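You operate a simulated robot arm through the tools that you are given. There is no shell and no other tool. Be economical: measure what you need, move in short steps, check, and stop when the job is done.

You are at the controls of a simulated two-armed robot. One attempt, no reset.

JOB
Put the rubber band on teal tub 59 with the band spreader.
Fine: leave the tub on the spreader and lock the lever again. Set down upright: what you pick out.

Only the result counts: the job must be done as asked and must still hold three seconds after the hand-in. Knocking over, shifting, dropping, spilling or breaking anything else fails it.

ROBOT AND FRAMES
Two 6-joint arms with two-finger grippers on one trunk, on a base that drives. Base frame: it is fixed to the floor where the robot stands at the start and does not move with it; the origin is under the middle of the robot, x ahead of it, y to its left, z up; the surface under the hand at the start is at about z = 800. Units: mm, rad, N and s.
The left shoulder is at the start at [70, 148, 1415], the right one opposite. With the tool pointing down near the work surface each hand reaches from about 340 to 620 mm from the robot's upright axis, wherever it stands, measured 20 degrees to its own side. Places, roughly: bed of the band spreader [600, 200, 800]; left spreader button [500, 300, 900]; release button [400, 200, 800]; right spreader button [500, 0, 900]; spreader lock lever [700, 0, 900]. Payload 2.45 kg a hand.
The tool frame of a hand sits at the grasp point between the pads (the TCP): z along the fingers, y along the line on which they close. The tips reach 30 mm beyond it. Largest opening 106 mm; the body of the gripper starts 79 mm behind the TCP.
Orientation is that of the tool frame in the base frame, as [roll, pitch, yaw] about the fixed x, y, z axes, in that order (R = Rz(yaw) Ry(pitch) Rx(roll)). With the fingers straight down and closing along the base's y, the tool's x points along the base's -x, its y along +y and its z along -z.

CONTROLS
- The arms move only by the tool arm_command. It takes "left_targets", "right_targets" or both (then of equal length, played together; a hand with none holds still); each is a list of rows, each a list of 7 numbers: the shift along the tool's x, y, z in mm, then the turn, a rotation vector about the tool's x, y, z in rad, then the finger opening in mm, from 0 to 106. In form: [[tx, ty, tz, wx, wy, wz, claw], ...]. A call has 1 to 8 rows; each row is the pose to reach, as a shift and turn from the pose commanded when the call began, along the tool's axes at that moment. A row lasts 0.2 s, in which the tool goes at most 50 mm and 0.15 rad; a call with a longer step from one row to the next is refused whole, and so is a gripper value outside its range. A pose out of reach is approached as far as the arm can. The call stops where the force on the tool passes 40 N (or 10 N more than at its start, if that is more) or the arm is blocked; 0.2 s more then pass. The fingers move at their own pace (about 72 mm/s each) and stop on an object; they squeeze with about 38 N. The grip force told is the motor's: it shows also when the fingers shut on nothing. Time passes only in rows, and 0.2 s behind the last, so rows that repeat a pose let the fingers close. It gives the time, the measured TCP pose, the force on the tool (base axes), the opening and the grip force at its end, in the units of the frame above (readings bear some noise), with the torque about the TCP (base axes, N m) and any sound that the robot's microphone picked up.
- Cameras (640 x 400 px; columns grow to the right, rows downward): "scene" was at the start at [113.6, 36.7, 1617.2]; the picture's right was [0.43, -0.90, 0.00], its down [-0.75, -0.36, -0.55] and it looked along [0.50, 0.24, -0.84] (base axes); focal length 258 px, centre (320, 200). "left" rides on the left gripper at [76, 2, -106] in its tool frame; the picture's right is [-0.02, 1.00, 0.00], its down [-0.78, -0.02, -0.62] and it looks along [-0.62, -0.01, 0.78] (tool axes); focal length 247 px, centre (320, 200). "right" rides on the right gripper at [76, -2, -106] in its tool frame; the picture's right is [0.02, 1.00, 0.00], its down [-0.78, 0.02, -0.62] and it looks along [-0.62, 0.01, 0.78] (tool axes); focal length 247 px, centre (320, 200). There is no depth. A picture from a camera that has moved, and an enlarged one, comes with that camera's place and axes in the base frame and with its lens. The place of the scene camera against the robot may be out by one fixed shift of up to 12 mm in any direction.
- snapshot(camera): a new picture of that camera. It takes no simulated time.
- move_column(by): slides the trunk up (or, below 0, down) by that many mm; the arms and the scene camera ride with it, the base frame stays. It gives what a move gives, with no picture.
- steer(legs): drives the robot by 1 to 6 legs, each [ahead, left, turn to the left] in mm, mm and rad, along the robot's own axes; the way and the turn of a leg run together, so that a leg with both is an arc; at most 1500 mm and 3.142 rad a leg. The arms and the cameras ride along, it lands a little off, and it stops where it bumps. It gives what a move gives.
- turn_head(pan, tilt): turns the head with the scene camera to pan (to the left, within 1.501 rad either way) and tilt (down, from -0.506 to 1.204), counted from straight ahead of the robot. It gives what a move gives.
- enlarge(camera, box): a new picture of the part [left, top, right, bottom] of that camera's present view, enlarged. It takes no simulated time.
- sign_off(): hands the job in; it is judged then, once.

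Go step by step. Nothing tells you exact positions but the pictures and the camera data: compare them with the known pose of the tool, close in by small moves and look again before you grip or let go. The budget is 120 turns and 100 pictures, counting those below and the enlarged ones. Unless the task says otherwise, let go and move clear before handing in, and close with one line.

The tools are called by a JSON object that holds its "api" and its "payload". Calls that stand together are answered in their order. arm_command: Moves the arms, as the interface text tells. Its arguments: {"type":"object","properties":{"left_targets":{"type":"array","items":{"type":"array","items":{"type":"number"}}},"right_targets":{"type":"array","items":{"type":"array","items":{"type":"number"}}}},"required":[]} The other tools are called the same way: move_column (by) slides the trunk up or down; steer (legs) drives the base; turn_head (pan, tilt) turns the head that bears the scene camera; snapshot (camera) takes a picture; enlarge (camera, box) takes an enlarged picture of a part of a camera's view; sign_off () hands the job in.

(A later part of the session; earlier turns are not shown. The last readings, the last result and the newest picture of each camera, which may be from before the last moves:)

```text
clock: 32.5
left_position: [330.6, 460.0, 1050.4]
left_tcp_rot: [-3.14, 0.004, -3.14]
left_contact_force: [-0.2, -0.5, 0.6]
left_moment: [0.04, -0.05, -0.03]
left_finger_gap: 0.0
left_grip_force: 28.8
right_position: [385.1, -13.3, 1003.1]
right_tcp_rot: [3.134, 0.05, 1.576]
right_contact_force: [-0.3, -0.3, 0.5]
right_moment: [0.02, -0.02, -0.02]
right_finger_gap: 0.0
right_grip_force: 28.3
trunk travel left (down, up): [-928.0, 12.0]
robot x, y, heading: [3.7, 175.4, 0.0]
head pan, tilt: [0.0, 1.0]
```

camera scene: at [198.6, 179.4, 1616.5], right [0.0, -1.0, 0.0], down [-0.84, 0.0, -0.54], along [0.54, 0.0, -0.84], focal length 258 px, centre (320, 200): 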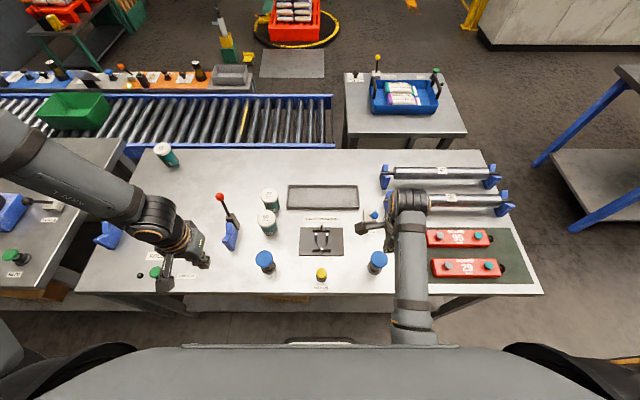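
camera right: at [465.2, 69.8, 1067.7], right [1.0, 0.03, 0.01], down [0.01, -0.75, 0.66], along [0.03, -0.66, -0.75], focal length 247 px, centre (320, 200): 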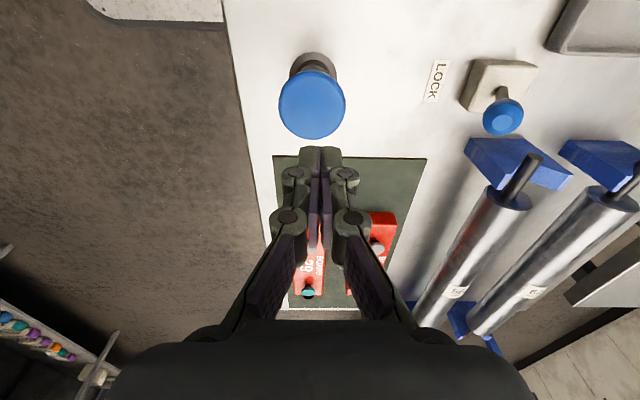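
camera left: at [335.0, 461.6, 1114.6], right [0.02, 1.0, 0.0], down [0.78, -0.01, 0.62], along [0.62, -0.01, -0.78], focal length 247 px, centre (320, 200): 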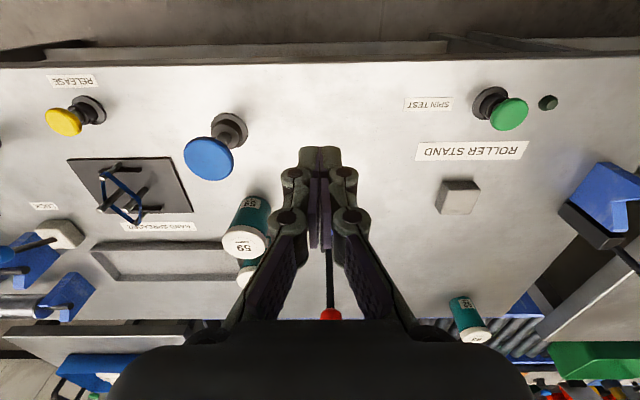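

Now I'll move both hands over the buttons.

{"api": "arm_command", "payload": {"left_targets": [[-30, 0, 15, 0, 0, 0, 0], [-60, 0, 35, 0, 0, 0, 0], [-90, -10, 55, 0, 0, 0, 0], [-115, -35, 70, 0, 0, 0, 0], [-130, -65, 85, 0, 0, 0, 0], [-132, -95, 90, 0, 0, 0, 0], [-132, -118, 90, 0, 0, 0, 0], [-132, -118, 90, 0, 0, 0, 0]], "right_targets": [[0, 25, 0, 0, 0.05, 0, 0], [5, 50, 10, 0, 0.05, 0, 0], [10, 77, 20, 0, 0.05, 0, 0], [18, 77, 30, 0, 0.05, 0, 0], [18, 77, 43, 0, 0.05, 0, 0], [18, 77, 43, 0, 0.05, 0, 0], [18, 77, 43, 0, 0.05, 0, 0], [18, 77, 43, 0, 0.05, 0, 0]]}}

{"api": "snapshot", "payload": {"camera": "left"}}

{"api": "snapshot", "payload": {"camera": "right"}}

```text
clock: 34.3
left_position: [379.3, 497.5, 1024.4]
left_tcp_rot: [-3.141, 0.001, -3.14]
left_contact_force: [-0.1, -0.5, 0.0]
left_moment: [0.0, 0.01, 0.01]
left_finger_gap: 0.0
left_grip_force: 28.1
left hand out of reach, approached as far as the arm can: row 1, 2, 3, 4, 5, 6, 7, 8
right_position: [463.6, 5.1, 959.5]
right_tcp_rot: [3.136, -0.003, 1.577]
right_contact_force: [0.7, -0.2, 1.0]
right_moment: [-0.02, -0.01, 0.0]
right_finger_gap: 0.0
right_grip_force: 28.3
trunk travel left (down, up): [-928.0, 12.0]
robot x, y, heading: [2.2, 174.6, 0.001]
head pan, tilt: [0.0, 1.0]
```

```text
66 pictures are left
camera left: at [303.1, 500.7, 1129.5], right [0.02, 1.0, 0.0], down [0.78, -0.01, 0.62], along [0.62, -0.01, -0.78], focal length 247 px, centre (320, 200)
```

left: 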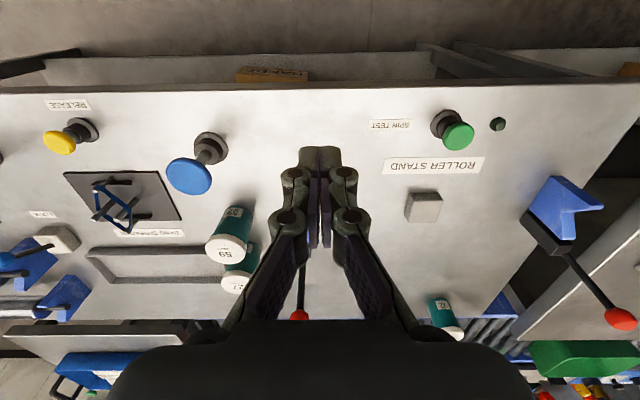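

```text
65 pictures are left
camera right: at [459.9, 80.8, 1065.7], right [1.0, 0.03, 0.0], down [0.02, -0.79, 0.62], along [0.02, -0.62, -0.79], focal length 247 px, centre (320, 200)
```

right: 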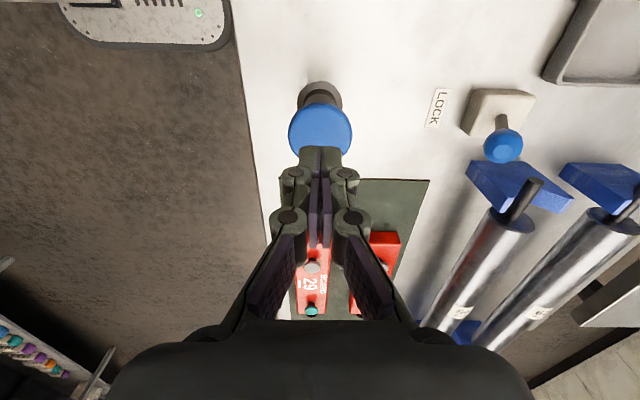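

The right hand is in place. The left hand seems stuck on a wrist limit, so I'll turn it 90° as a mirror of the right.

{"api": "arm_command", "payload": {"left_targets": [[0, 0, 0, 0, 0, -0.14, 0], [0, 0, 0, 0, 0, -0.28, 0], [0, 0, 0, 0, 0, -0.42, 0], [0, 0, 0, 0, 0, -0.56, 0], [0, 0, 0, 0, 0, -0.7, 0], [0, 0, 0, 0, 0, -0.84, 0], [0, 0, 0, 0, 0, -0.98, 0], [0, 0, 0, 0, 0, -1.12, 0]]}}

{"api": "arm_command", "payload": {"left_targets": [[0, 0, 0, 0, 0, -0.14, 0], [0, 0, 0, 0, 0, -0.28, 0], [0, 0, 0, 0, 0, -0.42, 0], [0, 0, 0, 0, 0, -0.45, 0]]}}

```text
clock: 36.1
left_position: [376.8, 497.7, 1022.2]
left_tcp_rot: [-3.139, -0.002, -2.018]
left_contact_force: [-0.2, -0.1, 0.1]
left_moment: [0.0, 0.01, 0.02]
left_finger_gap: 0.2
left_grip_force: 28.9
right_position: [463.9, 3.5, 959.0]
right_tcp_rot: [3.136, -0.004, 1.576]
right_contact_force: [0.8, 0.5, 0.3]
right_moment: [0.02, -0.01, 0.0]
right_finger_gap: 0.0
right_grip_force: 28.6
trunk travel left (down, up): [-928.0, 12.0]
robot x, y, heading: [-0.7, 172.2, 0.001]
head pan, tilt: [0.0, 1.0]
```

```text
clock: 37.1
left_position: [376.4, 498.3, 1021.0]
left_tcp_rot: [-3.141, -0.001, -1.568]
left_contact_force: [0.5, 0.5, -0.4]
left_moment: [0.01, 0.0, -0.01]
left_finger_gap: 0.0
left_grip_force: 28.4
right_position: [464.0, 4.7, 959.8]
right_tcp_rot: [3.137, -0.003, 1.574]
right_contact_force: [-0.1, -0.6, -0.8]
right_moment: [-0.02, 0.01, -0.02]
right_finger_gap: 0.0
right_grip_force: 28.5
trunk travel left (down, up): [-928.0, 12.0]
robot x, y, heading: [-1.4, 171.7, 0.005]
head pan, tilt: [0.0, 1.0]
```

{"api": "arm_command", "payload": {"left_targets": [[0, -30, 15, 0, 0, 0, 0], [20, -60, 30, 0, 0, 0, 0], [50, -86, 45, 0, 0, 0, 0], [85, -86, 61, 0, 0, 0, 0], [120, -86, 61, 0, 0, 0, 0], [156, -86, 61, 0, 0, 0, 0], [156, -86, 61, 0, 0, 0, 0]]}}

{"api": "snapshot", "payload": {"camera": "left"}}

{"api": "snapshot", "payload": {"camera": "scene"}}

```text
clock: 38.7
left_position: [385.6, 505.7, 1019.4]
left_tcp_rot: [-3.139, -0.002, -1.569]
left_contact_force: [-0.1, 0.2, 0.7]
left_moment: [-0.02, 0.01, 0.02]
left_finger_gap: 0.0
left_grip_force: 28.3
left hand out of reach, approached as far as the arm can: row 1, 2, 3, 4, 5, 6, 7
right_position: [463.1, 4.3, 959.5]
right_tcp_rot: [3.138, -0.003, 1.576]
right_contact_force: [-0.6, 0.7, -0.6]
right_moment: [0.0, -0.01, -0.03]
right_finger_gap: 0.0
right_grip_force: 28.8
trunk travel left (down, up): [-928.0, 12.0]
robot x, y, heading: [-5.8, 168.6, -0.003]
head pan, tilt: [0.0, 1.0]
```

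```text
64 pictures are left
camera left: at [384.9, 429.9, 1125.2], right [-1.0, 0.02, 0.0], down [0.01, 0.78, 0.62], along [0.01, 0.62, -0.78], focal length 247 px, centre (320, 200)
```

left: 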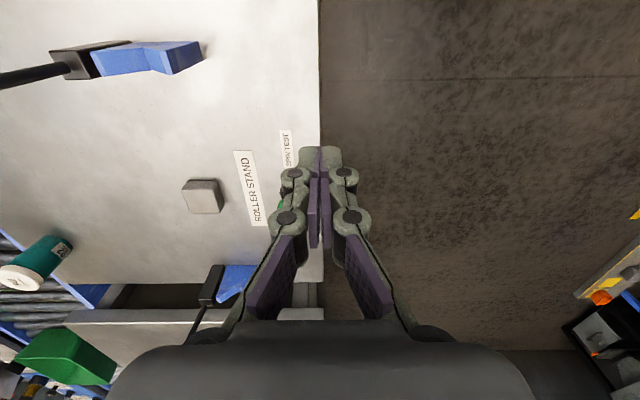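

```text
63 pictures are left
camera scene: at [119.3, 179.2, 1656.4], right [0.0, -1.0, 0.0], down [-0.84, 0.0, -0.54], along [0.54, 0.0, -0.84], focal length 258 px, centre (320, 200)
```

scene: 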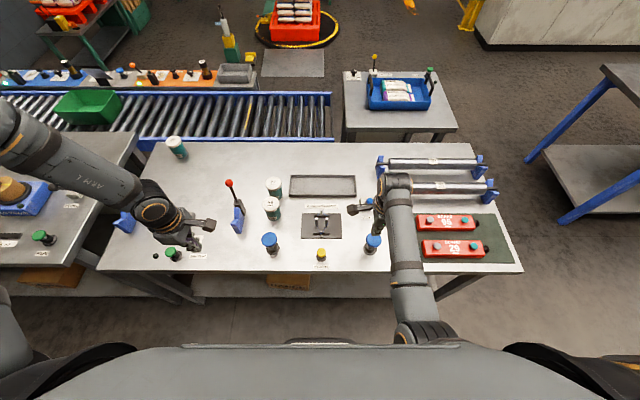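

The left arm is in a folded branch. I'll extend it outwards first and then swing it inwards while it is stretched.

{"api": "arm_command", "payload": {"left_targets": [[0, -40, -10, 0, 0, 0, 0], [0, -80, -20, 0, 0, 0, 0], [0, -120, -30, 0, 0, 0, 0], [0, -160, -30, 0, 0, 0, 0], [0, -200, -30, 0, 0, 0, 0], [0, -200, -30, 0, 0, 0, 0]]}}

{"api": "snapshot", "payload": {"camera": "scene"}}

```text
clock: 40.1
left_position: [487.7, 567.9, 1082.0]
left_tcp_rot: [-3.14, -0.001, -1.571]
left_contact_force: [0.0, 0.4, -0.1]
left_moment: [0.01, 0.0, -0.02]
left_finger_gap: 0.0
left_grip_force: 28.6
left hand out of reach, approached as far as the arm can: row 1, 2, 3, 4, 5, 6
right_position: [463.1, 5.0, 959.1]
right_tcp_rot: [3.138, -0.003, 1.576]
right_contact_force: [-0.1, 0.0, -0.3]
right_moment: [-0.03, -0.01, 0.02]
right_finger_gap: 0.0
right_grip_force: 28.0
trunk travel left (down, up): [-928.0, 12.0]
robot x, y, heading: [-3.2, 172.5, 0.006]
head pan, tilt: [0.0, 1.0]
```

```text
62 pictures are left
camera scene: at [119.1, 179.1, 1656.4], right [0.0, -1.0, 0.0], down [-0.84, 0.0, -0.54], along [0.54, 0.0, -0.84], focal length 258 px, centre (320, 200)
```

scene: 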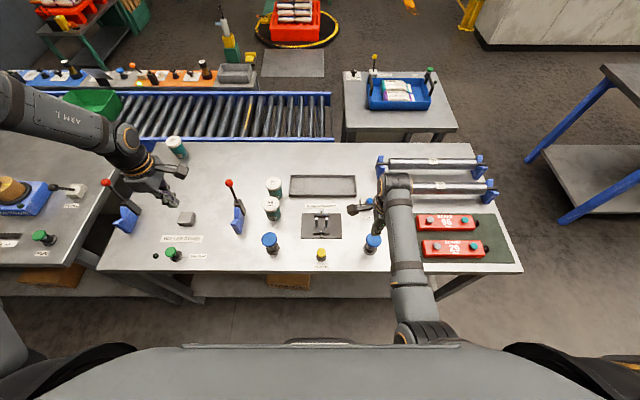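

I suspect the commanded pose has drifted away from the measured one. I'll test with a zero move and then a small shift for the left arm.

{"api": "arm_command", "payload": {"left_targets": [[0, 0, 0, 0, 0, 0, 0], [0, 0, 0, 0, 0, 0, 0]]}}

{"api": "arm_command", "payload": {"left_targets": [[-20, 0, 0, 0, 0, 0, 0], [-20, 0, 0, 0, 0, 0, 0]]}}

{"api": "arm_command", "payload": {"left_targets": [[0, 0, 30, 0, 0, 0, 0], [0, 0, 30, 0, 0, 0, 0]]}}

```text
clock: 40.7
left_position: [486.7, 569.7, 1082.5]
left_tcp_rot: [-3.139, -0.001, -1.569]
left_contact_force: [-0.3, 0.1, -0.5]
left_moment: [-0.03, 0.0, -0.02]
left_finger_gap: 0.0
left_grip_force: 28.8
right_position: [463.5, 4.5, 958.2]
right_tcp_rot: [3.137, -0.005, 1.576]
right_contact_force: [-0.7, 0.8, -0.7]
right_moment: [0.0, 0.03, -0.02]
right_finger_gap: 0.2
right_grip_force: 28.4
trunk travel left (down, up): [-928.0, 12.0]
robot x, y, heading: [-2.0, 174.3, 0.0]
head pan, tilt: [0.0, 1.0]
```

```text
clock: 41.3
left_position: [486.4, 590.9, 1083.7]
left_tcp_rot: [-3.139, -0.001, -1.571]
left_contact_force: [-0.3, -0.3, 0.6]
left_moment: [0.01, -0.04, 0.02]
left_finger_gap: 0.0
left_grip_force: 28.4
right_position: [463.2, 5.6, 959.3]
right_tcp_rot: [3.135, -0.002, 1.577]
right_contact_force: [0.6, -0.8, -0.1]
right_moment: [0.0, -0.01, -0.02]
right_finger_gap: 0.0
right_grip_force: 28.8
trunk travel left (down, up): [-928.0, 12.0]
robot x, y, heading: [1.5, 174.0, 0.004]
head pan, tilt: [0.0, 1.0]
```

```text
clock: 41.9
left_position: [485.8, 590.1, 1051.9]
left_tcp_rot: [-3.141, -0.002, -1.571]
left_contact_force: [0.0, -0.2, -0.5]
left_moment: [0.0, 0.02, -0.02]
left_finger_gap: 0.2
left_grip_force: 28.9
right_position: [463.0, 4.7, 960.0]
right_tcp_rot: [3.135, -0.004, 1.575]
right_contact_force: [0.1, 0.0, 0.7]
right_moment: [0.01, 0.0, 0.02]
right_finger_gap: 0.0
right_grip_force: 28.3
trunk travel left (down, up): [-928.0, 12.0]
robot x, y, heading: [1.0, 173.4, 0.001]
head pan, tilt: [0.0, 1.0]
```

Outward and downward moves do work. I'll descend first, where the reach is better, and then try inward.

{"api": "arm_command", "payload": {"left_targets": [[0, 0, 40, 0, 0, 0, 0], [0, 0, 80, 0, 0, 0, 0], [0, 0, 100, 0, 0, 0, 0]]}}

{"api": "arm_command", "payload": {"left_targets": [[30, 0, 0, 0, 0, 0, 0], [60, 0, 0, 0, 0, 0, 0]]}}

```text
clock: 42.7
left_position: [463.9, 572.9, 1026.7]
left_tcp_rot: [-3.138, -0.002, -1.569]
left_contact_force: [0.7, -0.3, -0.4]
left_moment: [0.0, 0.01, 0.01]
left_finger_gap: 0.3
left_grip_force: 28.6
left hand out of reach, approached as far as the arm can: row 1, 2, 3
right_position: [461.9, 4.2, 959.0]
right_tcp_rot: [3.136, -0.003, 1.576]
right_contact_force: [0.7, -1.0, 0.2]
right_moment: [0.0, -0.01, -0.02]
right_finger_gap: 0.0
right_grip_force: 28.9
trunk travel left (down, up): [-928.0, 12.0]
robot x, y, heading: [-2.7, 174.1, -0.004]
head pan, tilt: [0.0, 1.0]
```

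```text
clock: 43.3
left_position: [442.5, 543.0, 1039.1]
left_tcp_rot: [-3.138, -0.001, -1.57]
left_contact_force: [-0.7, 0.3, -0.2]
left_moment: [0.01, 0.0, 0.01]
left_finger_gap: 0.1
left_grip_force: 28.5
left hand out of reach, approached as far as the arm can: row 1, 2
right_position: [462.1, 4.0, 959.1]
right_tcp_rot: [3.135, -0.004, 1.576]
right_contact_force: [0.7, 0.7, -0.4]
right_moment: [0.0, 0.03, -0.02]
right_finger_gap: 0.0
right_grip_force: 28.3
trunk travel left (down, up): [-928.0, 12.0]
robot x, y, heading: [5.8, 173.5, -0.002]
head pan, tilt: [0.0, 1.0]
```

The left arm seems to sit elbow-up at some joint limits. I'll turn the head to see how it's folded.

{"api": "turn_head", "payload": {"pan": 1.1, "tilt": 0.7}}

{"api": "snapshot", "payload": {"camera": "scene"}}

{"api": "turn_head", "payload": {"pan": -1.1, "tilt": 0.9}}

{"api": "snapshot", "payload": {"camera": "scene"}}

```text
clock: 44.6
left_position: [442.6, 544.2, 1036.6]
left_tcp_rot: [-3.139, -0.003, -1.569]
left_contact_force: [-0.2, 0.2, -0.6]
left_moment: [0.0, 0.01, 0.0]
left_finger_gap: 0.2
left_grip_force: 28.6
right_position: [463.2, 4.9, 959.4]
right_tcp_rot: [3.136, -0.003, 1.575]
right_contact_force: [-0.2, -0.1, 0.3]
right_moment: [-0.02, -0.02, 0.02]
right_finger_gap: 0.2
right_grip_force: 27.9
trunk travel left (down, up): [-928.0, 12.0]
robot x, y, heading: [0.1, 174.0, 0.003]
head pan, tilt: [1.1, 0.7]
```

```text
61 pictures are left
camera scene: at [88.0, 254.7, 1679.8], right [0.89, -0.45, 0.0], down [-0.29, -0.57, -0.76], along [0.35, 0.68, -0.64], focal length 258 px, centre (320, 200)
```

scene: 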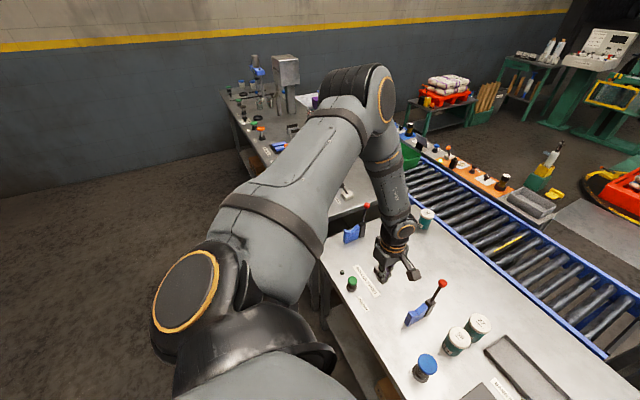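

```text
clock: 46.7
left_position: [444.2, 543.9, 1038.0]
left_tcp_rot: [-3.141, -0.001, -1.57]
left_contact_force: [-0.3, 0.9, -0.1]
left_moment: [0.01, 0.01, 0.01]
left_finger_gap: 0.0
left_grip_force: 28.3
right_position: [462.4, 5.6, 958.7]
right_tcp_rot: [3.137, -0.004, 1.574]
right_contact_force: [-0.1, 0.1, -0.3]
right_moment: [0.01, 0.03, 0.0]
right_finger_gap: 0.0
right_grip_force: 28.2
trunk travel left (down, up): [-928.0, 12.0]
robot x, y, heading: [-2.9, 172.7, -0.002]
head pan, tilt: [-1.1, 0.901]
```

```text
60 pictures are left
camera scene: at [84.0, 111.9, 1663.7], right [-0.89, -0.46, 0.0], down [-0.36, 0.7, -0.62], along [0.28, -0.55, -0.78], focal length 258 px, centre (320, 200)
```

scene: 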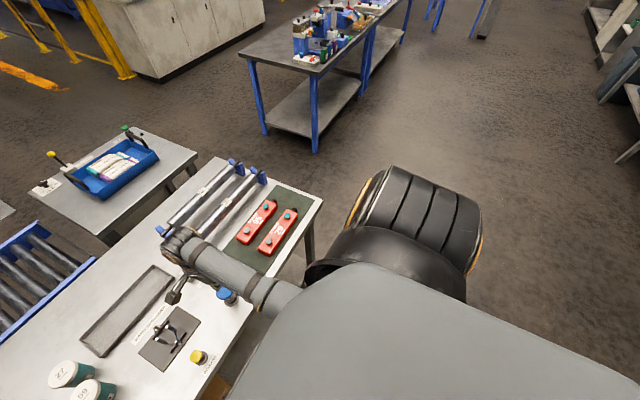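

The left arm is elbow-up and the right one elbow-down. I'll probe which directions are free for the left from a higher position.

{"api": "arm_command", "payload": {"left_targets": [[0, 0, -40, 0, 0, 0, 0], [0, 0, -80, 0, 0, 0, 0], [0, 0, -120, 0, 0, 0, 0], [0, 0, -160, 0, 0, 0, 0]]}}

{"api": "arm_command", "payload": {"left_targets": [[30, 0, 0, 0, 0, 0, 0], [60, 0, 0, 0, 0, 0, 0]]}}

{"api": "arm_command", "payload": {"left_targets": [[0, -40, 0, 0, 0, 0, 0], [0, -80, 0, 0, 0, 0, 0], [0, -120, 0, 0, 0, 0, 0]]}}

```text
clock: 47.7
left_position: [440.6, 542.6, 1200.4]
left_tcp_rot: [-3.139, -0.001, -1.572]
left_contact_force: [-0.8, -0.7, 0.4]
left_moment: [-0.04, 0.0, -0.01]
left_finger_gap: 0.0
left_grip_force: 29.1
right_position: [462.0, 4.4, 959.3]
right_tcp_rot: [3.136, -0.003, 1.576]
right_contact_force: [-0.1, -0.5, -0.7]
right_moment: [-0.02, 0.01, -0.02]
right_finger_gap: 0.0
right_grip_force: 28.3
trunk travel left (down, up): [-928.0, 12.0]
robot x, y, heading: [-0.5, 169.9, -0.001]
head pan, tilt: [-1.1, 0.901]
```

```text
clock: 48.3
left_position: [436.8, 490.6, 1199.5]
left_tcp_rot: [-3.14, -0.003, -1.569]
left_contact_force: [-0.9, 0.1, 0.5]
left_moment: [0.0, -0.03, 0.01]
left_finger_gap: 0.0
left_grip_force: 28.6
left hand out of reach, approached as far as the arm can: row 2
right_position: [462.6, 3.5, 958.5]
right_tcp_rot: [3.136, -0.004, 1.576]
right_contact_force: [-0.2, 0.0, -0.1]
right_moment: [0.0, -0.01, 0.04]
right_finger_gap: 0.0
right_grip_force: 28.3
trunk travel left (down, up): [-928.0, 12.0]
robot x, y, heading: [-1.2, 170.7, 0.002]
head pan, tilt: [-1.1, 0.901]
```

```text
clock: 49.1
left_position: [490.6, 544.4, 1204.0]
left_tcp_rot: [-3.139, -0.003, -1.572]
left_contact_force: [-0.7, 0.1, 0.0]
left_moment: [0.04, 0.01, 0.01]
left_finger_gap: 0.0
left_grip_force: 28.9
left hand out of reach, approached as far as the arm can: row 1, 2, 3
right_position: [464.4, 5.0, 958.1]
right_tcp_rot: [3.135, -0.002, 1.577]
right_contact_force: [-0.3, -0.2, 0.7]
right_moment: [-0.01, -0.01, -0.01]
right_finger_gap: 0.3
right_grip_force: 28.4
trunk travel left (down, up): [-928.0, 12.0]
robot x, y, heading: [-2.5, 170.3, 0.002]
head pan, tilt: [-1.1, 0.901]
```

The left arm sits at a shoulder-yaw limit, and it only works well to the outer side and high relative to the shoulder. If I turn the robot about 15° to the right and lower the trunk, both buttons should fall inside both arms' free zones. I'll lift and extend the right hand first, then reposition.

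{"api": "arm_command", "payload": {"right_targets": [[0, 10, -40, 0, 0, 0, 0], [0, 20, -80, 0, 0, 0, 0], [0, 40, -120, 0, 0, 0, 0], [0, 60, -150, 0, 0, 0, 0], [0, 60, -150, 0, 0, 0, 0]]}}

{"api": "steer", "payload": {"legs": [[-15, -27, 0], [0, 0, -0.262]]}}

{"api": "turn_head", "payload": {"pan": 0.2, "tilt": 1.0}}

```text
clock: 50.3
left_position: [490.2, 542.7, 1203.8]
left_tcp_rot: [-3.138, -0.002, -1.57]
left_contact_force: [0.0, -0.3, 0.0]
left_moment: [0.01, 0.03, 0.01]
left_finger_gap: 0.0
left_grip_force: 28.7
right_position: [528.8, 5.0, 1097.4]
right_tcp_rot: [3.136, -0.003, 1.576]
right_contact_force: [-0.3, 1.0, -0.7]
right_moment: [0.01, 0.02, 0.0]
right_finger_gap: 0.0
right_grip_force: 28.5
right hand out of reach, approached as far as the arm can: row 4, 5
trunk travel left (down, up): [-928.0, 12.0]
robot x, y, heading: [-2.1, 172.0, -0.001]
head pan, tilt: [-1.1, 0.901]
```

```text
clock: 52.0
left_position: [555.1, 374.9, 1203.4]
left_tcp_rot: [-3.141, -0.001, -1.833]
left_contact_force: [-0.5, 0.1, 0.4]
left_moment: [-0.05, -0.01, -0.03]
left_finger_gap: 0.0
left_grip_force: 28.5
right_position: [452.7, -152.8, 1098.0]
right_tcp_rot: [3.137, -0.003, 1.313]
right_contact_force: [1.5, 0.4, -0.4]
right_moment: [-0.02, 0.02, -0.01]
right_finger_gap: 0.2
right_grip_force: 28.5
trunk travel left (down, up): [-928.0, 12.0]
robot x, y, heading: [-14.5, 144.5, -0.259]
head pan, tilt: [-1.1, 0.901]
```

```text
clock: 53.5
left_position: [555.7, 373.7, 1204.0]
left_tcp_rot: [-3.14, -0.001, -1.833]
left_contact_force: [-0.8, 0.1, 0.0]
left_moment: [0.01, -0.02, 0.02]
left_finger_gap: 0.0
left_grip_force: 28.5
right_position: [451.8, -152.5, 1098.1]
right_tcp_rot: [3.137, -0.002, 1.313]
right_contact_force: [0.0, 0.3, 0.3]
right_moment: [-0.02, -0.02, 0.03]
right_finger_gap: 0.0
right_grip_force: 29.0
trunk travel left (down, up): [-928.0, 12.0]
robot x, y, heading: [-15.7, 144.8, -0.267]
head pan, tilt: [0.201, 1.0]
```

{"api": "move_column", "payload": {"by": -140}}

{"api": "arm_command", "payload": {"left_targets": [[10, 20, 25, 0, 0, 0, 0], [20, 40, 50, 0, 0, 0, 0], [35, 60, 75, 0, 0, 0, 0], [55, 82, 100, 0, 0, 0, 0], [55, 82, 104, 0, 0, 0, 0]], "right_targets": [[35, 0, 4, 0, 0, 0, 0], [70, -5, 8, 0, 0, 0, 0], [110, -15, 8, 0, 0, 0, 0], [155, -30, 8, 0, 0, 0, 0], [155, -30, 8, 0, 0, 0, 0]]}}

{"api": "snapshot", "payload": {"camera": "scene"}}

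```text
clock: 55.2
left_position: [556.3, 375.8, 1064.1]
left_tcp_rot: [-3.141, -0.003, -1.833]
left_contact_force: [-0.6, 0.1, 0.4]
left_moment: [0.03, 0.0, -0.01]
left_finger_gap: 0.0
left_grip_force: 28.7
right_position: [452.2, -152.9, 958.2]
right_tcp_rot: [3.136, -0.002, 1.313]
right_contact_force: [0.6, 0.0, -0.2]
right_moment: [0.0, 0.02, 0.02]
right_finger_gap: 0.2
right_grip_force: 28.0
trunk travel left (down, up): [-788.0, 152.0]
robot x, y, heading: [-18.2, 144.4, -0.265]
head pan, tilt: [0.201, 1.0]
```

```text
clock: 56.0
left_position: [492.0, 357.4, 992.9]
left_tcp_rot: [-3.139, -0.003, -1.835]
left_contact_force: [-0.1, -0.1, 0.3]
left_moment: [-0.01, -0.01, 0.0]
left_finger_gap: 0.0
left_grip_force: 29.0
right_position: [460.3, -151.3, 938.1]
right_tcp_rot: [3.119, 0.147, 1.239]
right_contact_force: [0.0, -0.5, -0.1]
right_moment: [0.01, 0.0, -0.02]
right_finger_gap: 0.0
right_grip_force: 29.4
right hand out of reach, approached as far as the arm can: row 3, 4
trunk travel left (down, up): [-788.0, 152.0]
robot x, y, heading: [-12.4, 144.8, -0.26]
head pan, tilt: [0.201, 1.0]
stopped in row 4 (right hand): the arm was blocked; the commanded pose is now the measured one
```

```text
59 pictures are left
camera scene: at [102.9, 133.2, 1516.4], right [-0.06, -1.0, 0.0], down [-0.84, 0.05, -0.54], along [0.54, -0.03, -0.84], focal length 258 px, centre (320, 200)
```

scene: 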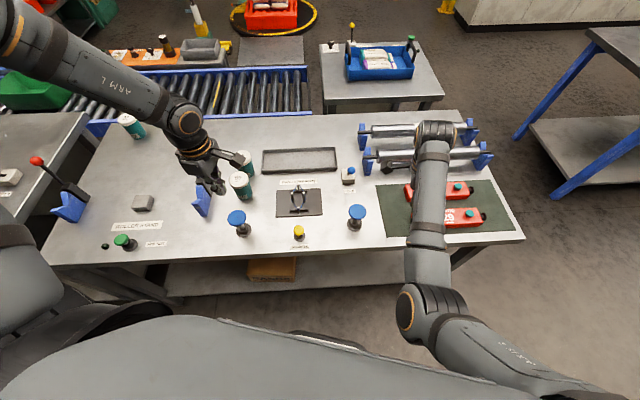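

The left arm moves freely now, but the right one hits an inward limit. Tilting the right hand so its tips point inwards gets round that, since only the wrist is limited.

{"api": "arm_command", "payload": {"right_targets": [[0, 0, -8, 0, 0.14, 0, 0], [20, -5, -14, 0, 0.28, 0, 0], [55, -15, -22, 0, 0.42, 0, 0], [90, -28, -30, 0, 0.54, 0, 0], [120, -40, -38, 0, 0.56, 0, 0], [144, -48, -38, 0, 0.56, 0, 0], [144, -48, -38, 0, 0.56, 0, 0]]}}

{"api": "arm_command", "payload": {"left_targets": [[5, 12, 15, 0, 0, 0, 0], [10, 25, 30, 0, 0, 0, 0], [10, 25, 30, 0, 0, 0, 0]]}}

{"api": "snapshot", "payload": {"camera": "scene"}}

```text
clock: 57.4
left_position: [492.0, 357.9, 992.9]
left_tcp_rot: [-3.14, -0.001, -1.834]
left_contact_force: [0.6, 0.0, -0.6]
left_moment: [-0.02, 0.02, -0.01]
left_finger_gap: 0.2
left_grip_force: 28.2
right_position: [470.3, -94.2, 954.6]
right_tcp_rot: [3.038, -0.241, 1.215]
right_contact_force: [-0.2, -0.6, 0.6]
right_moment: [-0.01, -0.02, 0.01]
right_finger_gap: 0.2
right_grip_force: 28.9
trunk travel left (down, up): [-788.0, 152.0]
robot x, y, heading: [-15.2, 145.9, -0.261]
head pan, tilt: [0.201, 1.0]
stopped in row 7 (right hand): the arm was blocked; the commanded pose is now the measured one
```

```text
clock: 58.2
left_position: [465.5, 354.0, 962.0]
left_tcp_rot: [-3.14, -0.001, -1.834]
left_contact_force: [0.0, 1.2, 0.0]
left_moment: [0.0, -0.03, 0.0]
left_finger_gap: 0.0
left_grip_force: 27.7
right_position: [468.9, -92.9, 953.5]
right_tcp_rot: [3.041, -0.243, 1.219]
right_contact_force: [-1.0, 1.8, -0.7]
right_moment: [-0.05, -0.01, -0.01]
right_finger_gap: 0.0
right_grip_force: 28.8
trunk travel left (down, up): [-788.0, 152.0]
robot x, y, heading: [-14.1, 141.1, -0.26]
head pan, tilt: [0.201, 1.0]
```

```text
58 pictures are left
camera scene: at [102.4, 134.6, 1516.4], right [-0.06, -1.0, 0.0], down [-0.84, 0.05, -0.54], along [0.54, -0.03, -0.84], focal length 258 px, centre (320, 200)
```

scene: 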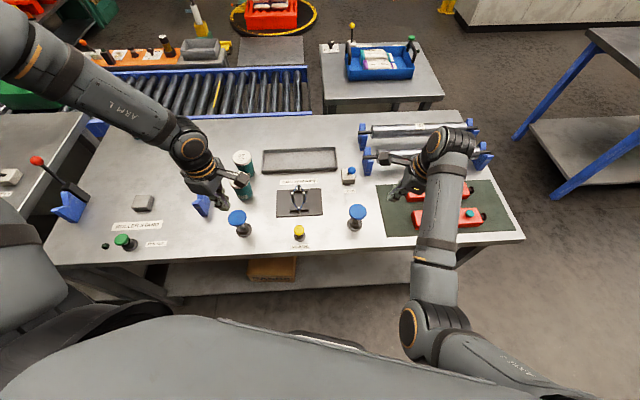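

The right arm elbow appears to be touching the torso when moved inwards. I'll tilt the left hand inward instead, and shift the robot left 85 mm so that the right arm needs less inward reach.

{"api": "arm_command", "payload": {"left_targets": [[0, 0, -10, 0, 0.12, 0, 0], [0, 0, -20, 0, 0.25, 0, 0], [0, 0, -20, 0, 0.38, 0, 0], [0, 0, -20, 0, 0.45, 0, 0], [0, 0, -20, 0, 0.45, 0, 0]]}}

{"api": "steer", "payload": {"legs": [[0, 85, 0]]}}

{"api": "snapshot", "payload": {"camera": "scene"}}

{"api": "snapshot", "payload": {"camera": "right"}}

{"api": "snapshot", "payload": {"camera": "left"}}

```text
clock: 59.4
left_position: [464.6, 354.1, 982.4]
left_tcp_rot: [-3.138, -0.454, -1.836]
left_contact_force: [0.3, 0.4, 0.7]
left_moment: [0.01, -0.03, 0.01]
left_finger_gap: 0.1
left_grip_force: 28.3
right_position: [468.4, -93.6, 954.1]
right_tcp_rot: [3.039, -0.24, 1.217]
right_contact_force: [0.9, -0.4, 0.5]
right_moment: [0.01, 0.05, -0.01]
right_finger_gap: 0.4
right_grip_force: 28.7
trunk travel left (down, up): [-788.0, 152.0]
robot x, y, heading: [-16.8, 144.8, -0.26]
head pan, tilt: [0.201, 1.0]
```

```text
clock: 60.5
left_position: [486.1, 434.5, 982.2]
left_tcp_rot: [-3.139, -0.45, -1.836]
left_contact_force: [0.7, -0.3, -0.5]
left_moment: [0.07, -0.02, 0.0]
left_finger_gap: 0.0
left_grip_force: 29.0
right_position: [490.1, -13.6, 952.2]
right_tcp_rot: [3.041, -0.243, 1.216]
right_contact_force: [0.2, -0.6, 0.0]
right_moment: [0.0, -0.02, -0.03]
right_finger_gap: 0.1
right_grip_force: 28.5
trunk travel left (down, up): [-788.0, 152.0]
robot x, y, heading: [4.4, 224.8, -0.262]
head pan, tilt: [0.201, 1.0]
```

```text
57 pictures are left
camera scene: at [123.6, 214.0, 1516.5], right [-0.06, -1.0, 0.0], down [-0.84, 0.05, -0.54], along [0.54, -0.03, -0.84], focal length 258 px, centre (320, 200)
```

scene: 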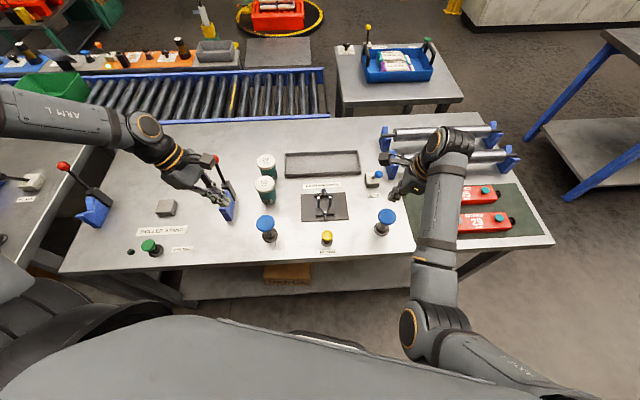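

```text
56 pictures are left
camera right: at [494.5, 36.3, 1073.8], right [0.93, -0.35, 0.1], down [-0.36, -0.84, 0.41], along [-0.06, -0.42, -0.9], focal length 247 px, centre (320, 200)
```

right: 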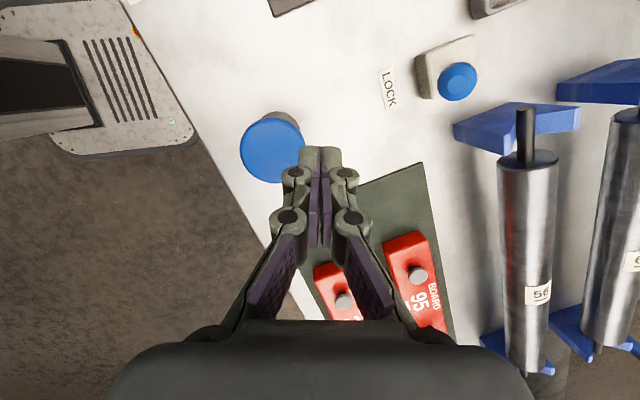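

```text
55 pictures are left
camera left: at [479.5, 412.6, 1111.6], right [-0.96, 0.28, -0.01], down [0.27, 0.94, 0.22], along [0.07, 0.21, -0.98], focal length 247 px, centre (320, 200)
```

left: 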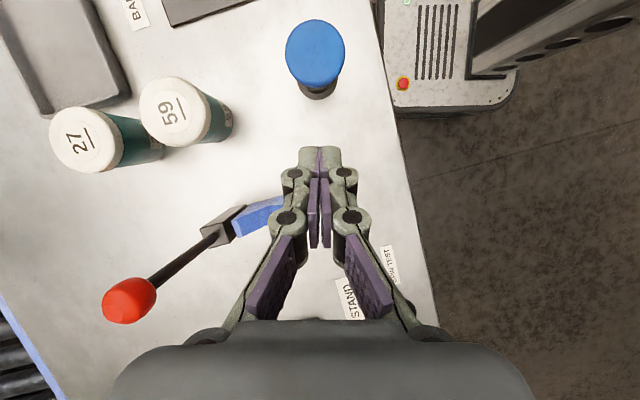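

Both hands are near their buttons. Next I'll line the tips up about 20 mm above each cap.

{"api": "arm_command", "payload": {"left_targets": [[12, -1, 10, 0, 0, 0, 0], [25, -2, 28, 0, 0, 0, 0], [40, -3, 48, 0, 0, 0, 0], [56, -4, 71, 0, 0, 0, 0], [56, -4, 71, 0, 0, 0, 0]], "right_targets": [[0, -10, 0, 0, 0, 0, 0], [0, -20, 0, 0, 0, 0, 0], [0, -30, 3, 0, 0, 0, 0], [-1, -36, 6, 0, 0, 0, 0], [-1, -36, 6, 0, 0, 0, 0]]}}

{"api": "snapshot", "payload": {"camera": "right"}}

{"api": "snapshot", "payload": {"camera": "left"}}

{"api": "enlarge", "payload": {"camera": "scene", "box": [220, 140, 440, 280]}}

```text
clock: 61.9
left_position: [468.6, 355.5, 943.0]
left_tcp_rot: [-3.141, -0.453, -1.839]
left_contact_force: [0.4, -0.2, 0.1]
left_moment: [-0.02, 0.0, 0.01]
left_finger_gap: 0.0
left_grip_force: 28.6
right_position: [453.7, -30.3, 941.6]
right_tcp_rot: [3.024, -0.176, 1.203]
right_contact_force: [-0.9, 0.1, 0.8]
right_moment: [-0.02, 0.01, -0.01]
right_finger_gap: 0.0
right_grip_force: 28.5
trunk travel left (down, up): [-788.0, 152.0]
robot x, y, heading: [7.5, 227.1, -0.267]
head pan, tilt: [0.201, 1.0]
stopped in row 5 (right hand): the arm was blocked; the commanded pose is now the measured one
```

```text
54 pictures are left
camera right: at [461.2, 28.0, 1058.6], right [0.93, -0.36, 0.12], down [-0.37, -0.8, 0.47], along [-0.07, -0.48, -0.87], focal length 247 px, centre (320, 200)
```

right: 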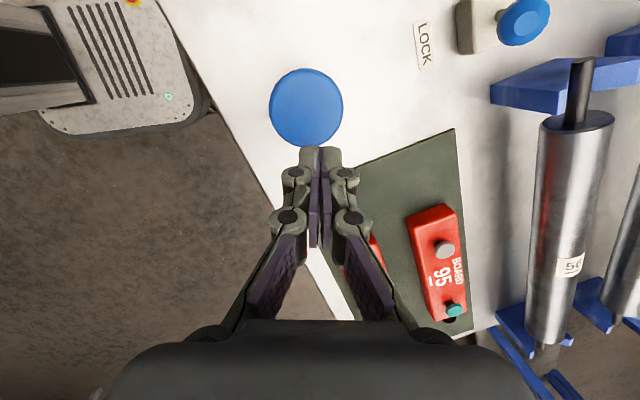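

```text
53 pictures are left
camera left: at [463.0, 334.2, 1070.6], right [-0.96, 0.28, -0.01], down [0.27, 0.94, 0.22], along [0.07, 0.21, -0.98], focal length 247 px, centre (320, 200)
```

left: 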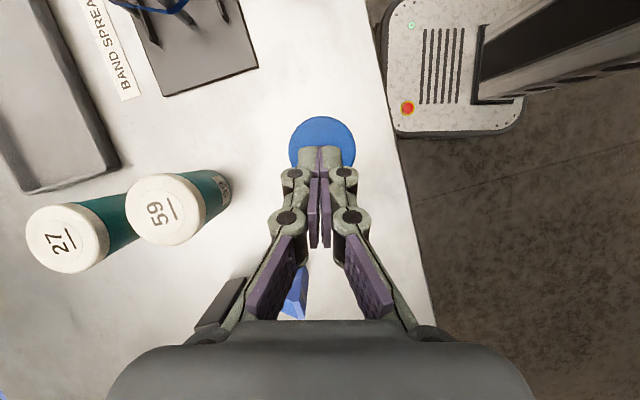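

```text
2.86 times, centred on (330, 210) of scene
camera zoom: at [124.4, 216.9, 1516.4], right [-0.06, -1.0, 0.0], down [-0.84, 0.05, -0.54], along [0.54, -0.03, -0.84], focal length 737 px, centre (291, 171)
```

zoom: 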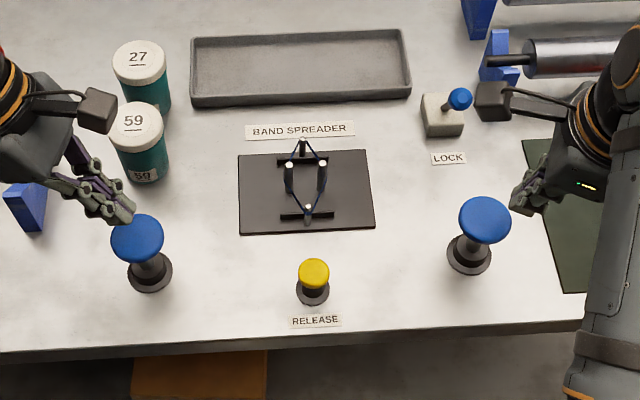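

The left is placed. The right is short of forward room by a few centimetres, so I'll raise the trunk 20 mm, back off 15 mm and realign.

{"api": "move_column", "payload": {"by": 22}}

{"api": "steer", "payload": {"legs": [[-18, 0, 0]]}}

```text
clock: 62.6
left_position: [471.0, 354.5, 963.2]
left_tcp_rot: [-3.14, -0.451, -1.838]
left_contact_force: [-0.2, -0.1, -0.4]
left_moment: [-0.02, -0.02, -0.01]
left_finger_gap: 0.2
left_grip_force: 28.4
right_position: [454.2, -30.0, 963.4]
right_tcp_rot: [3.024, -0.177, 1.205]
right_contact_force: [-0.2, 0.3, -0.1]
right_moment: [0.01, 0.01, -0.01]
right_finger_gap: 0.3
right_grip_force: 28.7
trunk travel left (down, up): [-810.0, 130.0]
robot x, y, heading: [10.8, 226.7, -0.258]
head pan, tilt: [0.201, 1.0]
```

```text
clock: 63.4
left_position: [457.8, 358.6, 962.1]
left_tcp_rot: [3.139, -0.45, -1.837]
left_contact_force: [0.8, -0.3, -0.7]
left_moment: [-0.03, 0.07, -0.02]
left_finger_gap: 0.0
left_grip_force: 28.7
right_position: [441.9, -25.5, 961.3]
right_tcp_rot: [3.031, -0.177, 1.204]
right_contact_force: [-0.1, -0.1, 0.7]
right_moment: [0.01, 0.06, -0.02]
right_finger_gap: 0.1
right_grip_force: 28.2
trunk travel left (down, up): [-810.0, 130.0]
robot x, y, heading: [-10.2, 233.9, -0.269]
head pan, tilt: [0.201, 1.0]
```

{"api": "arm_command", "payload": {"left_targets": [[-3, -4, 6, 0, 0, 0, 0], [-6, -7, 12, 0, 0, 0, 0], [-9, -10, 19, 0, 0, 0, 0], [-9, -10, 19, 0, 0, 0, 0]], "right_targets": [[6, 5, 5, 0, 0.05, 0, 0], [12, 3, 12, 0, 0.1, 0, 0], [20, 2, 20, 0, 0.15, 0, 0], [20, 2, 25, 0, 0.15, 0, 0]]}}

{"api": "enlarge", "payload": {"camera": "scene", "box": [220, 140, 440, 280]}}

{"api": "snapshot", "payload": {"camera": "right"}}

```text
clock: 64.4
left_position: [458.9, 364.9, 946.7]
left_tcp_rot: [-3.137, -0.45, -1.838]
left_contact_force: [-0.2, 1.2, -0.1]
left_moment: [0.04, -0.04, 0.0]
left_finger_gap: 0.0
left_grip_force: 28.4
left hand out of reach, approached as far as the arm can: row 2, 3, 4
right_position: [451.2, -5.2, 942.2]
right_tcp_rot: [3.021, -0.328, 1.221]
right_contact_force: [-0.2, 0.1, 0.0]
right_moment: [0.03, -0.01, 0.02]
right_finger_gap: 0.0
right_grip_force: 28.9
trunk travel left (down, up): [-810.0, 130.0]
robot x, y, heading: [-10.0, 234.2, -0.264]
head pan, tilt: [0.201, 1.0]
```

```text
2.86 times, centred on (330, 210) of scene
camera zoom: at [107.3, 220.6, 1538.4], right [-0.06, -1.0, 0.0], down [-0.84, 0.05, -0.54], along [0.54, -0.03, -0.84], focal length 737 px, centre (291, 171)
```

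zoom: 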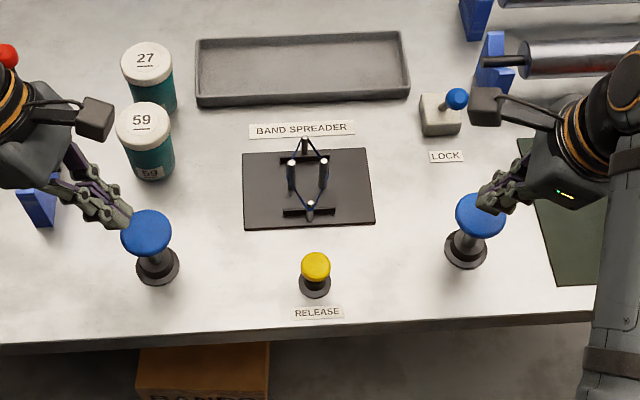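

```text
50 pictures are left
camera right: at [449.6, 36.2, 1066.9], right [0.93, -0.36, 0.12], down [-0.38, -0.86, 0.33], along [-0.01, -0.36, -0.93], focal length 247 px, centre (320, 200)
```

right: 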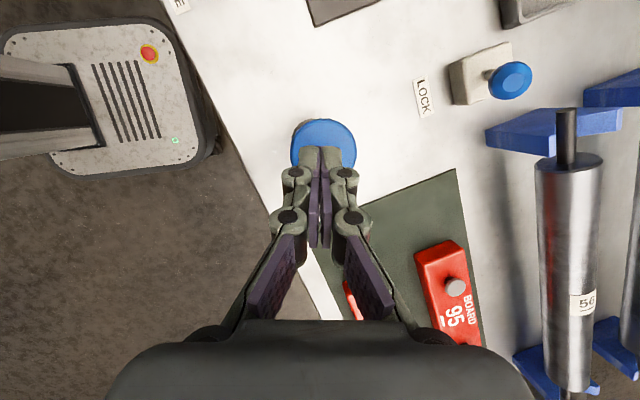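

The right is over its cap. The left is at its limit again, so I'll tilt its tips forward as well, which pulls its wrist back into free space.

{"api": "arm_command", "payload": {"left_targets": [[0, 0, 0, 0.1, 0, 0, 0], [0, 0, 0, 0.2, 0, 0, 0], [1, 0, 3, 0.3, 0, 0, 0], [3, -1, 8, 0.35, 0, 0, 0], [3, -1, 8, 0.35, 0, 0, 0]]}}

{"api": "snapshot", "payload": {"camera": "left"}}

```text
clock: 65.6
left_position: [460.5, 384.4, 944.5]
left_tcp_rot: [-2.818, -0.385, -1.813]
left_contact_force: [-0.3, -1.0, 0.4]
left_moment: [0.02, 0.03, -0.03]
left_finger_gap: 0.2
left_grip_force: 28.4
left hand out of reach, approached as far as the arm can: row 3, 4, 5
right_position: [451.4, -7.0, 940.9]
right_tcp_rot: [3.021, -0.328, 1.223]
right_contact_force: [0.5, -0.4, -0.6]
right_moment: [0.03, 0.02, 0.0]
right_finger_gap: 0.0
right_grip_force: 28.7
trunk travel left (down, up): [-810.0, 130.0]
robot x, y, heading: [-10.4, 233.2, -0.262]
head pan, tilt: [0.201, 1.0]
```

```text
49 pictures are left
camera left: at [417.3, 360.2, 1066.7], right [-0.94, 0.13, -0.3], down [0.05, 0.97, 0.26], along [0.33, 0.23, -0.92], focal length 247 px, centre (320, 200)
```

left: 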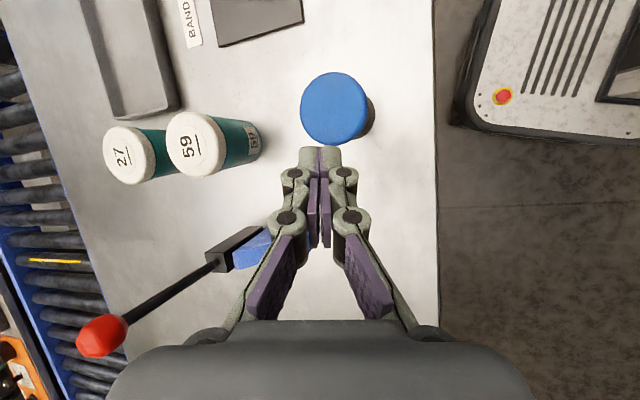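

Better idea: I can hover both tips over the caps with these arm poses and press both at once by lowering the trunk. I'll untilt the left hand and bring both tips to the same height of about 927.

{"api": "arm_command", "payload": {"left_targets": [[0, 0, -6, -0.1, 0, 0, 0], [5, -3, -10, -0.2, 0, 0, 0], [15, -7, -6, -0.3, 0, 0, 0], [26, -11, 2, -0.32, 0, 0, 0], [26, -11, 2, -0.32, 0, 0, 0]], "right_targets": [[0, 0, -5, 0, 0, 0, 0], [4, 2, -8, 0, 0, 0, 0], [7, 4, -10, 0, 0, 0, 0], [7, 4, -10, 0, 0, 0, 0], [7, 4, -10, 0, 0, 0, 0]]}}

{"api": "snapshot", "payload": {"camera": "left"}}

{"api": "snapshot", "payload": {"camera": "right"}}

```text
clock: 66.8
left_position: [454.1, 353.8, 960.2]
left_tcp_rot: [-3.109, -0.451, -1.839]
left_contact_force: [-0.7, -0.5, 0.1]
left_moment: [0.02, 0.03, -0.02]
left_finger_gap: 0.0
left_grip_force: 28.5
left hand out of reach, approached as far as the arm can: row 1, 2, 3, 4, 5
right_position: [454.6, -3.0, 953.9]
right_tcp_rot: [3.019, -0.325, 1.222]
right_contact_force: [-0.2, -0.7, 0.1]
right_moment: [0.0, -0.04, 0.0]
right_finger_gap: 0.0
right_grip_force: 28.7
trunk travel left (down, up): [-810.0, 130.0]
robot x, y, heading: [-7.7, 231.4, -0.263]
head pan, tilt: [0.201, 1.0]
```

```text
48 pictures are left
camera left: at [444.3, 334.1, 1089.4], right [-0.96, 0.27, -0.04], down [0.25, 0.94, 0.22], along [0.09, 0.2, -0.98], focal length 247 px, centre (320, 200)
```

left: 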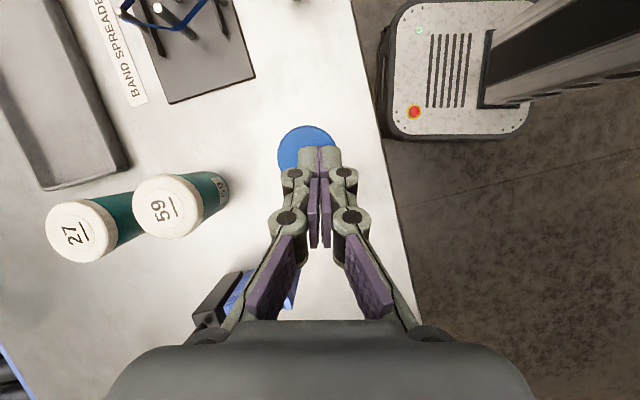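

```text
47 pictures are left
camera right: at [453.3, 38.7, 1078.9], right [0.93, -0.36, 0.12], down [-0.38, -0.86, 0.34], along [-0.01, -0.36, -0.93], focal length 247 px, centre (320, 200)
```

right: 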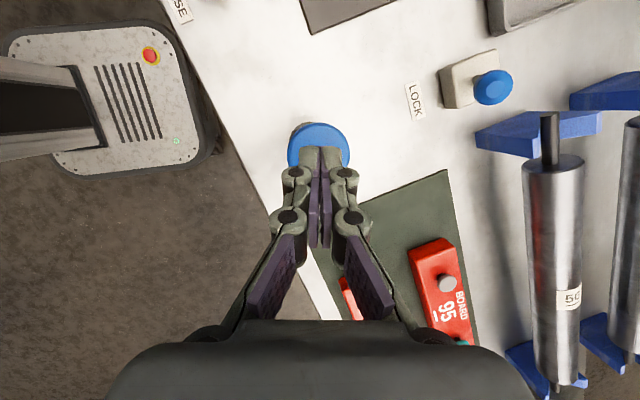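

Both tips are over the caps: the left at about 13 mm off centre, the right centred. I'll level the right up by 6 mm, then lower the trunk in steps.

{"api": "arm_command", "payload": {"right_targets": [[1, 0, -6, 0, 0, 0, 0], [1, 0, -6, 0, 0, 0, 0]]}}

{"api": "move_column", "payload": {"by": -32}}

{"api": "enlarge", "payload": {"camera": "scene", "box": [220, 140, 440, 280]}}

```text
clock: 67.4
left_position: [455.3, 353.9, 960.5]
left_tcp_rot: [-3.108, -0.451, -1.838]
left_contact_force: [-0.1, 0.3, 1.2]
left_moment: [0.02, -0.03, 0.0]
left_finger_gap: 0.0
left_grip_force: 28.8
right_position: [452.4, -3.4, 959.9]
right_tcp_rot: [3.018, -0.326, 1.222]
right_contact_force: [0.8, -0.8, -0.7]
right_moment: [-0.01, 0.01, -0.03]
right_finger_gap: 0.0
right_grip_force: 28.4
trunk travel left (down, up): [-810.0, 130.0]
robot x, y, heading: [-8.6, 230.5, -0.264]
head pan, tilt: [0.201, 1.0]
```

```text
clock: 68.2
left_position: [454.5, 354.0, 928.2]
left_tcp_rot: [-3.109, -0.451, -1.839]
left_contact_force: [0.4, 0.7, 1.1]
left_moment: [0.0, -0.03, 0.0]
left_finger_gap: 0.1
left_grip_force: 29.0
right_position: [453.1, -3.5, 929.0]
right_tcp_rot: [3.018, -0.326, 1.221]
right_contact_force: [-0.2, -0.4, -0.1]
right_moment: [0.0, 0.03, 0.01]
right_finger_gap: 0.0
right_grip_force: 28.9
trunk travel left (down, up): [-778.0, 162.0]
robot x, y, heading: [-8.5, 232.3, -0.264]
head pan, tilt: [0.201, 1.0]
```

```text
2.86 times, centred on (330, 210) of scene
camera zoom: at [106.9, 220.8, 1506.4], right [-0.06, -1.0, 0.0], down [-0.84, 0.05, -0.54], along [0.54, -0.03, -0.84], focal length 737 px, centre (291, 171)
```

zoom: 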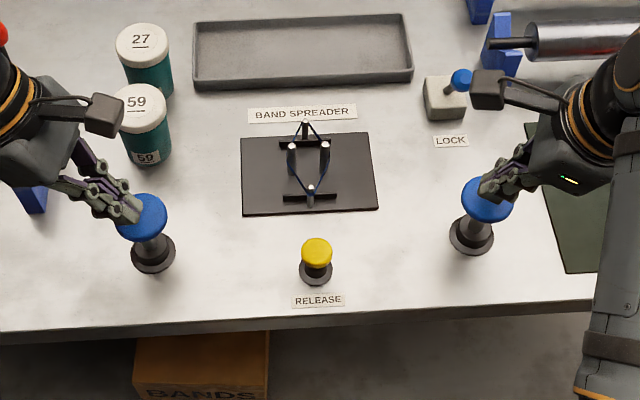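

There's no contact yet, with the tips just above the caps. I'll keep lowering.

{"api": "move_column", "payload": {"by": -12}}

{"api": "move_column", "payload": {"by": -8}}

{"api": "enlarge", "payload": {"camera": "scene", "box": [220, 140, 440, 280]}}

```text
clock: 68.8
left_position: [454.9, 354.2, 917.4]
left_tcp_rot: [-3.11, -0.453, -1.838]
left_contact_force: [0.8, -0.3, 0.8]
left_moment: [-0.01, -0.02, -0.01]
left_finger_gap: 0.2
left_grip_force: 29.1
right_position: [452.5, -4.2, 915.3]
right_tcp_rot: [3.02, -0.326, 1.222]
right_contact_force: [-0.7, 0.2, -0.1]
right_moment: [-0.03, 0.0, 0.01]
right_finger_gap: 0.0
right_grip_force: 28.8
trunk travel left (down, up): [-766.0, 174.0]
robot x, y, heading: [-7.8, 230.2, -0.265]
head pan, tilt: [0.201, 1.0]
```

```text
clock: 69.3
left_position: [454.8, 354.1, 908.2]
left_tcp_rot: [-3.106, -0.452, -1.838]
left_contact_force: [-1.0, 0.2, 2.2]
left_moment: [-0.01, 0.01, 0.02]
left_finger_gap: 0.0
left_grip_force: 29.0
right_position: [453.6, -3.9, 908.8]
right_tcp_rot: [3.019, -0.327, 1.221]
right_contact_force: [-0.9, -0.2, 1.7]
right_moment: [0.01, 0.01, -0.01]
right_finger_gap: 0.3
right_grip_force: 29.0
trunk travel left (down, up): [-758.0, 182.0]
robot x, y, heading: [-10.6, 231.8, -0.259]
head pan, tilt: [0.201, 1.0]
```

```text
2.86 times, centred on (330, 210) of scene
camera zoom: at [106.3, 221.0, 1486.5], right [-0.06, -1.0, 0.0], down [-0.84, 0.05, -0.54], along [0.54, -0.03, -0.84], focal length 737 px, centre (291, 171)
```

zoom: 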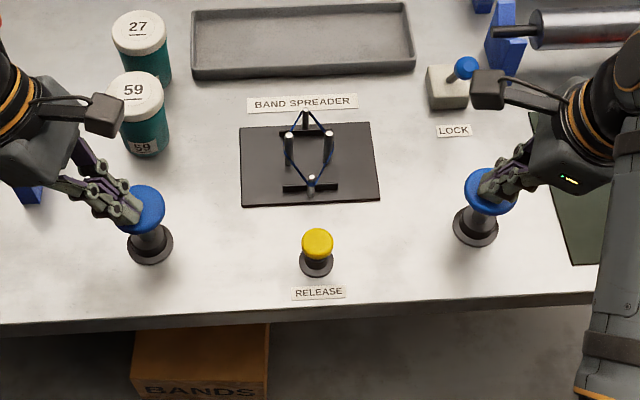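

Both caps are just being touched, and the pins look slightly wider. I'll press further.

{"api": "move_column", "payload": {"by": -6}}

{"api": "move_column", "payload": {"by": -6}}

{"api": "enlarge", "payload": {"camera": "scene", "box": [220, 140, 440, 280]}}

```text
clock: 69.9
left_position: [454.8, 352.8, 902.8]
left_tcp_rot: [-3.107, -0.451, -1.838]
left_contact_force: [-0.5, -0.7, 3.3]
left_moment: [-0.03, -0.02, 0.02]
left_finger_gap: 0.3
left_grip_force: 28.9
right_position: [453.8, -4.2, 903.1]
right_tcp_rot: [3.02, -0.327, 1.222]
right_contact_force: [0.0, -0.3, 4.1]
right_moment: [0.02, 0.0, -0.04]
right_finger_gap: 0.0
right_grip_force: 28.1
trunk travel left (down, up): [-752.0, 188.0]
robot x, y, heading: [-11.1, 233.8, -0.262]
head pan, tilt: [0.201, 1.0]
```

```text
clock: 70.4
left_position: [454.8, 353.9, 897.0]
left_tcp_rot: [-3.107, -0.453, -1.839]
left_contact_force: [0.3, 0.0, 4.0]
left_moment: [0.0, 0.04, 0.0]
left_finger_gap: 6.0
left_grip_force: 28.5
right_position: [452.2, -3.0, 896.2]
right_tcp_rot: [3.021, -0.327, 1.222]
right_contact_force: [0.1, -0.5, 3.6]
right_moment: [0.01, 0.02, 0.01]
right_finger_gap: 0.2
right_grip_force: 28.7
trunk travel left (down, up): [-746.0, 194.0]
robot x, y, heading: [-12.3, 232.6, -0.263]
head pan, tilt: [0.201, 1.0]
```

```text
2.86 times, centred on (330, 210) of scene
camera zoom: at [106.2, 220.9, 1474.5], right [-0.06, -1.0, 0.0], down [-0.84, 0.05, -0.54], along [0.54, -0.03, -0.84], focal length 737 px, centre (291, 171)
```

zoom: 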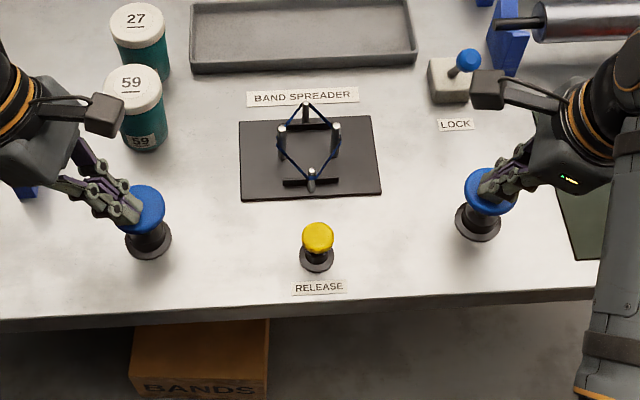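

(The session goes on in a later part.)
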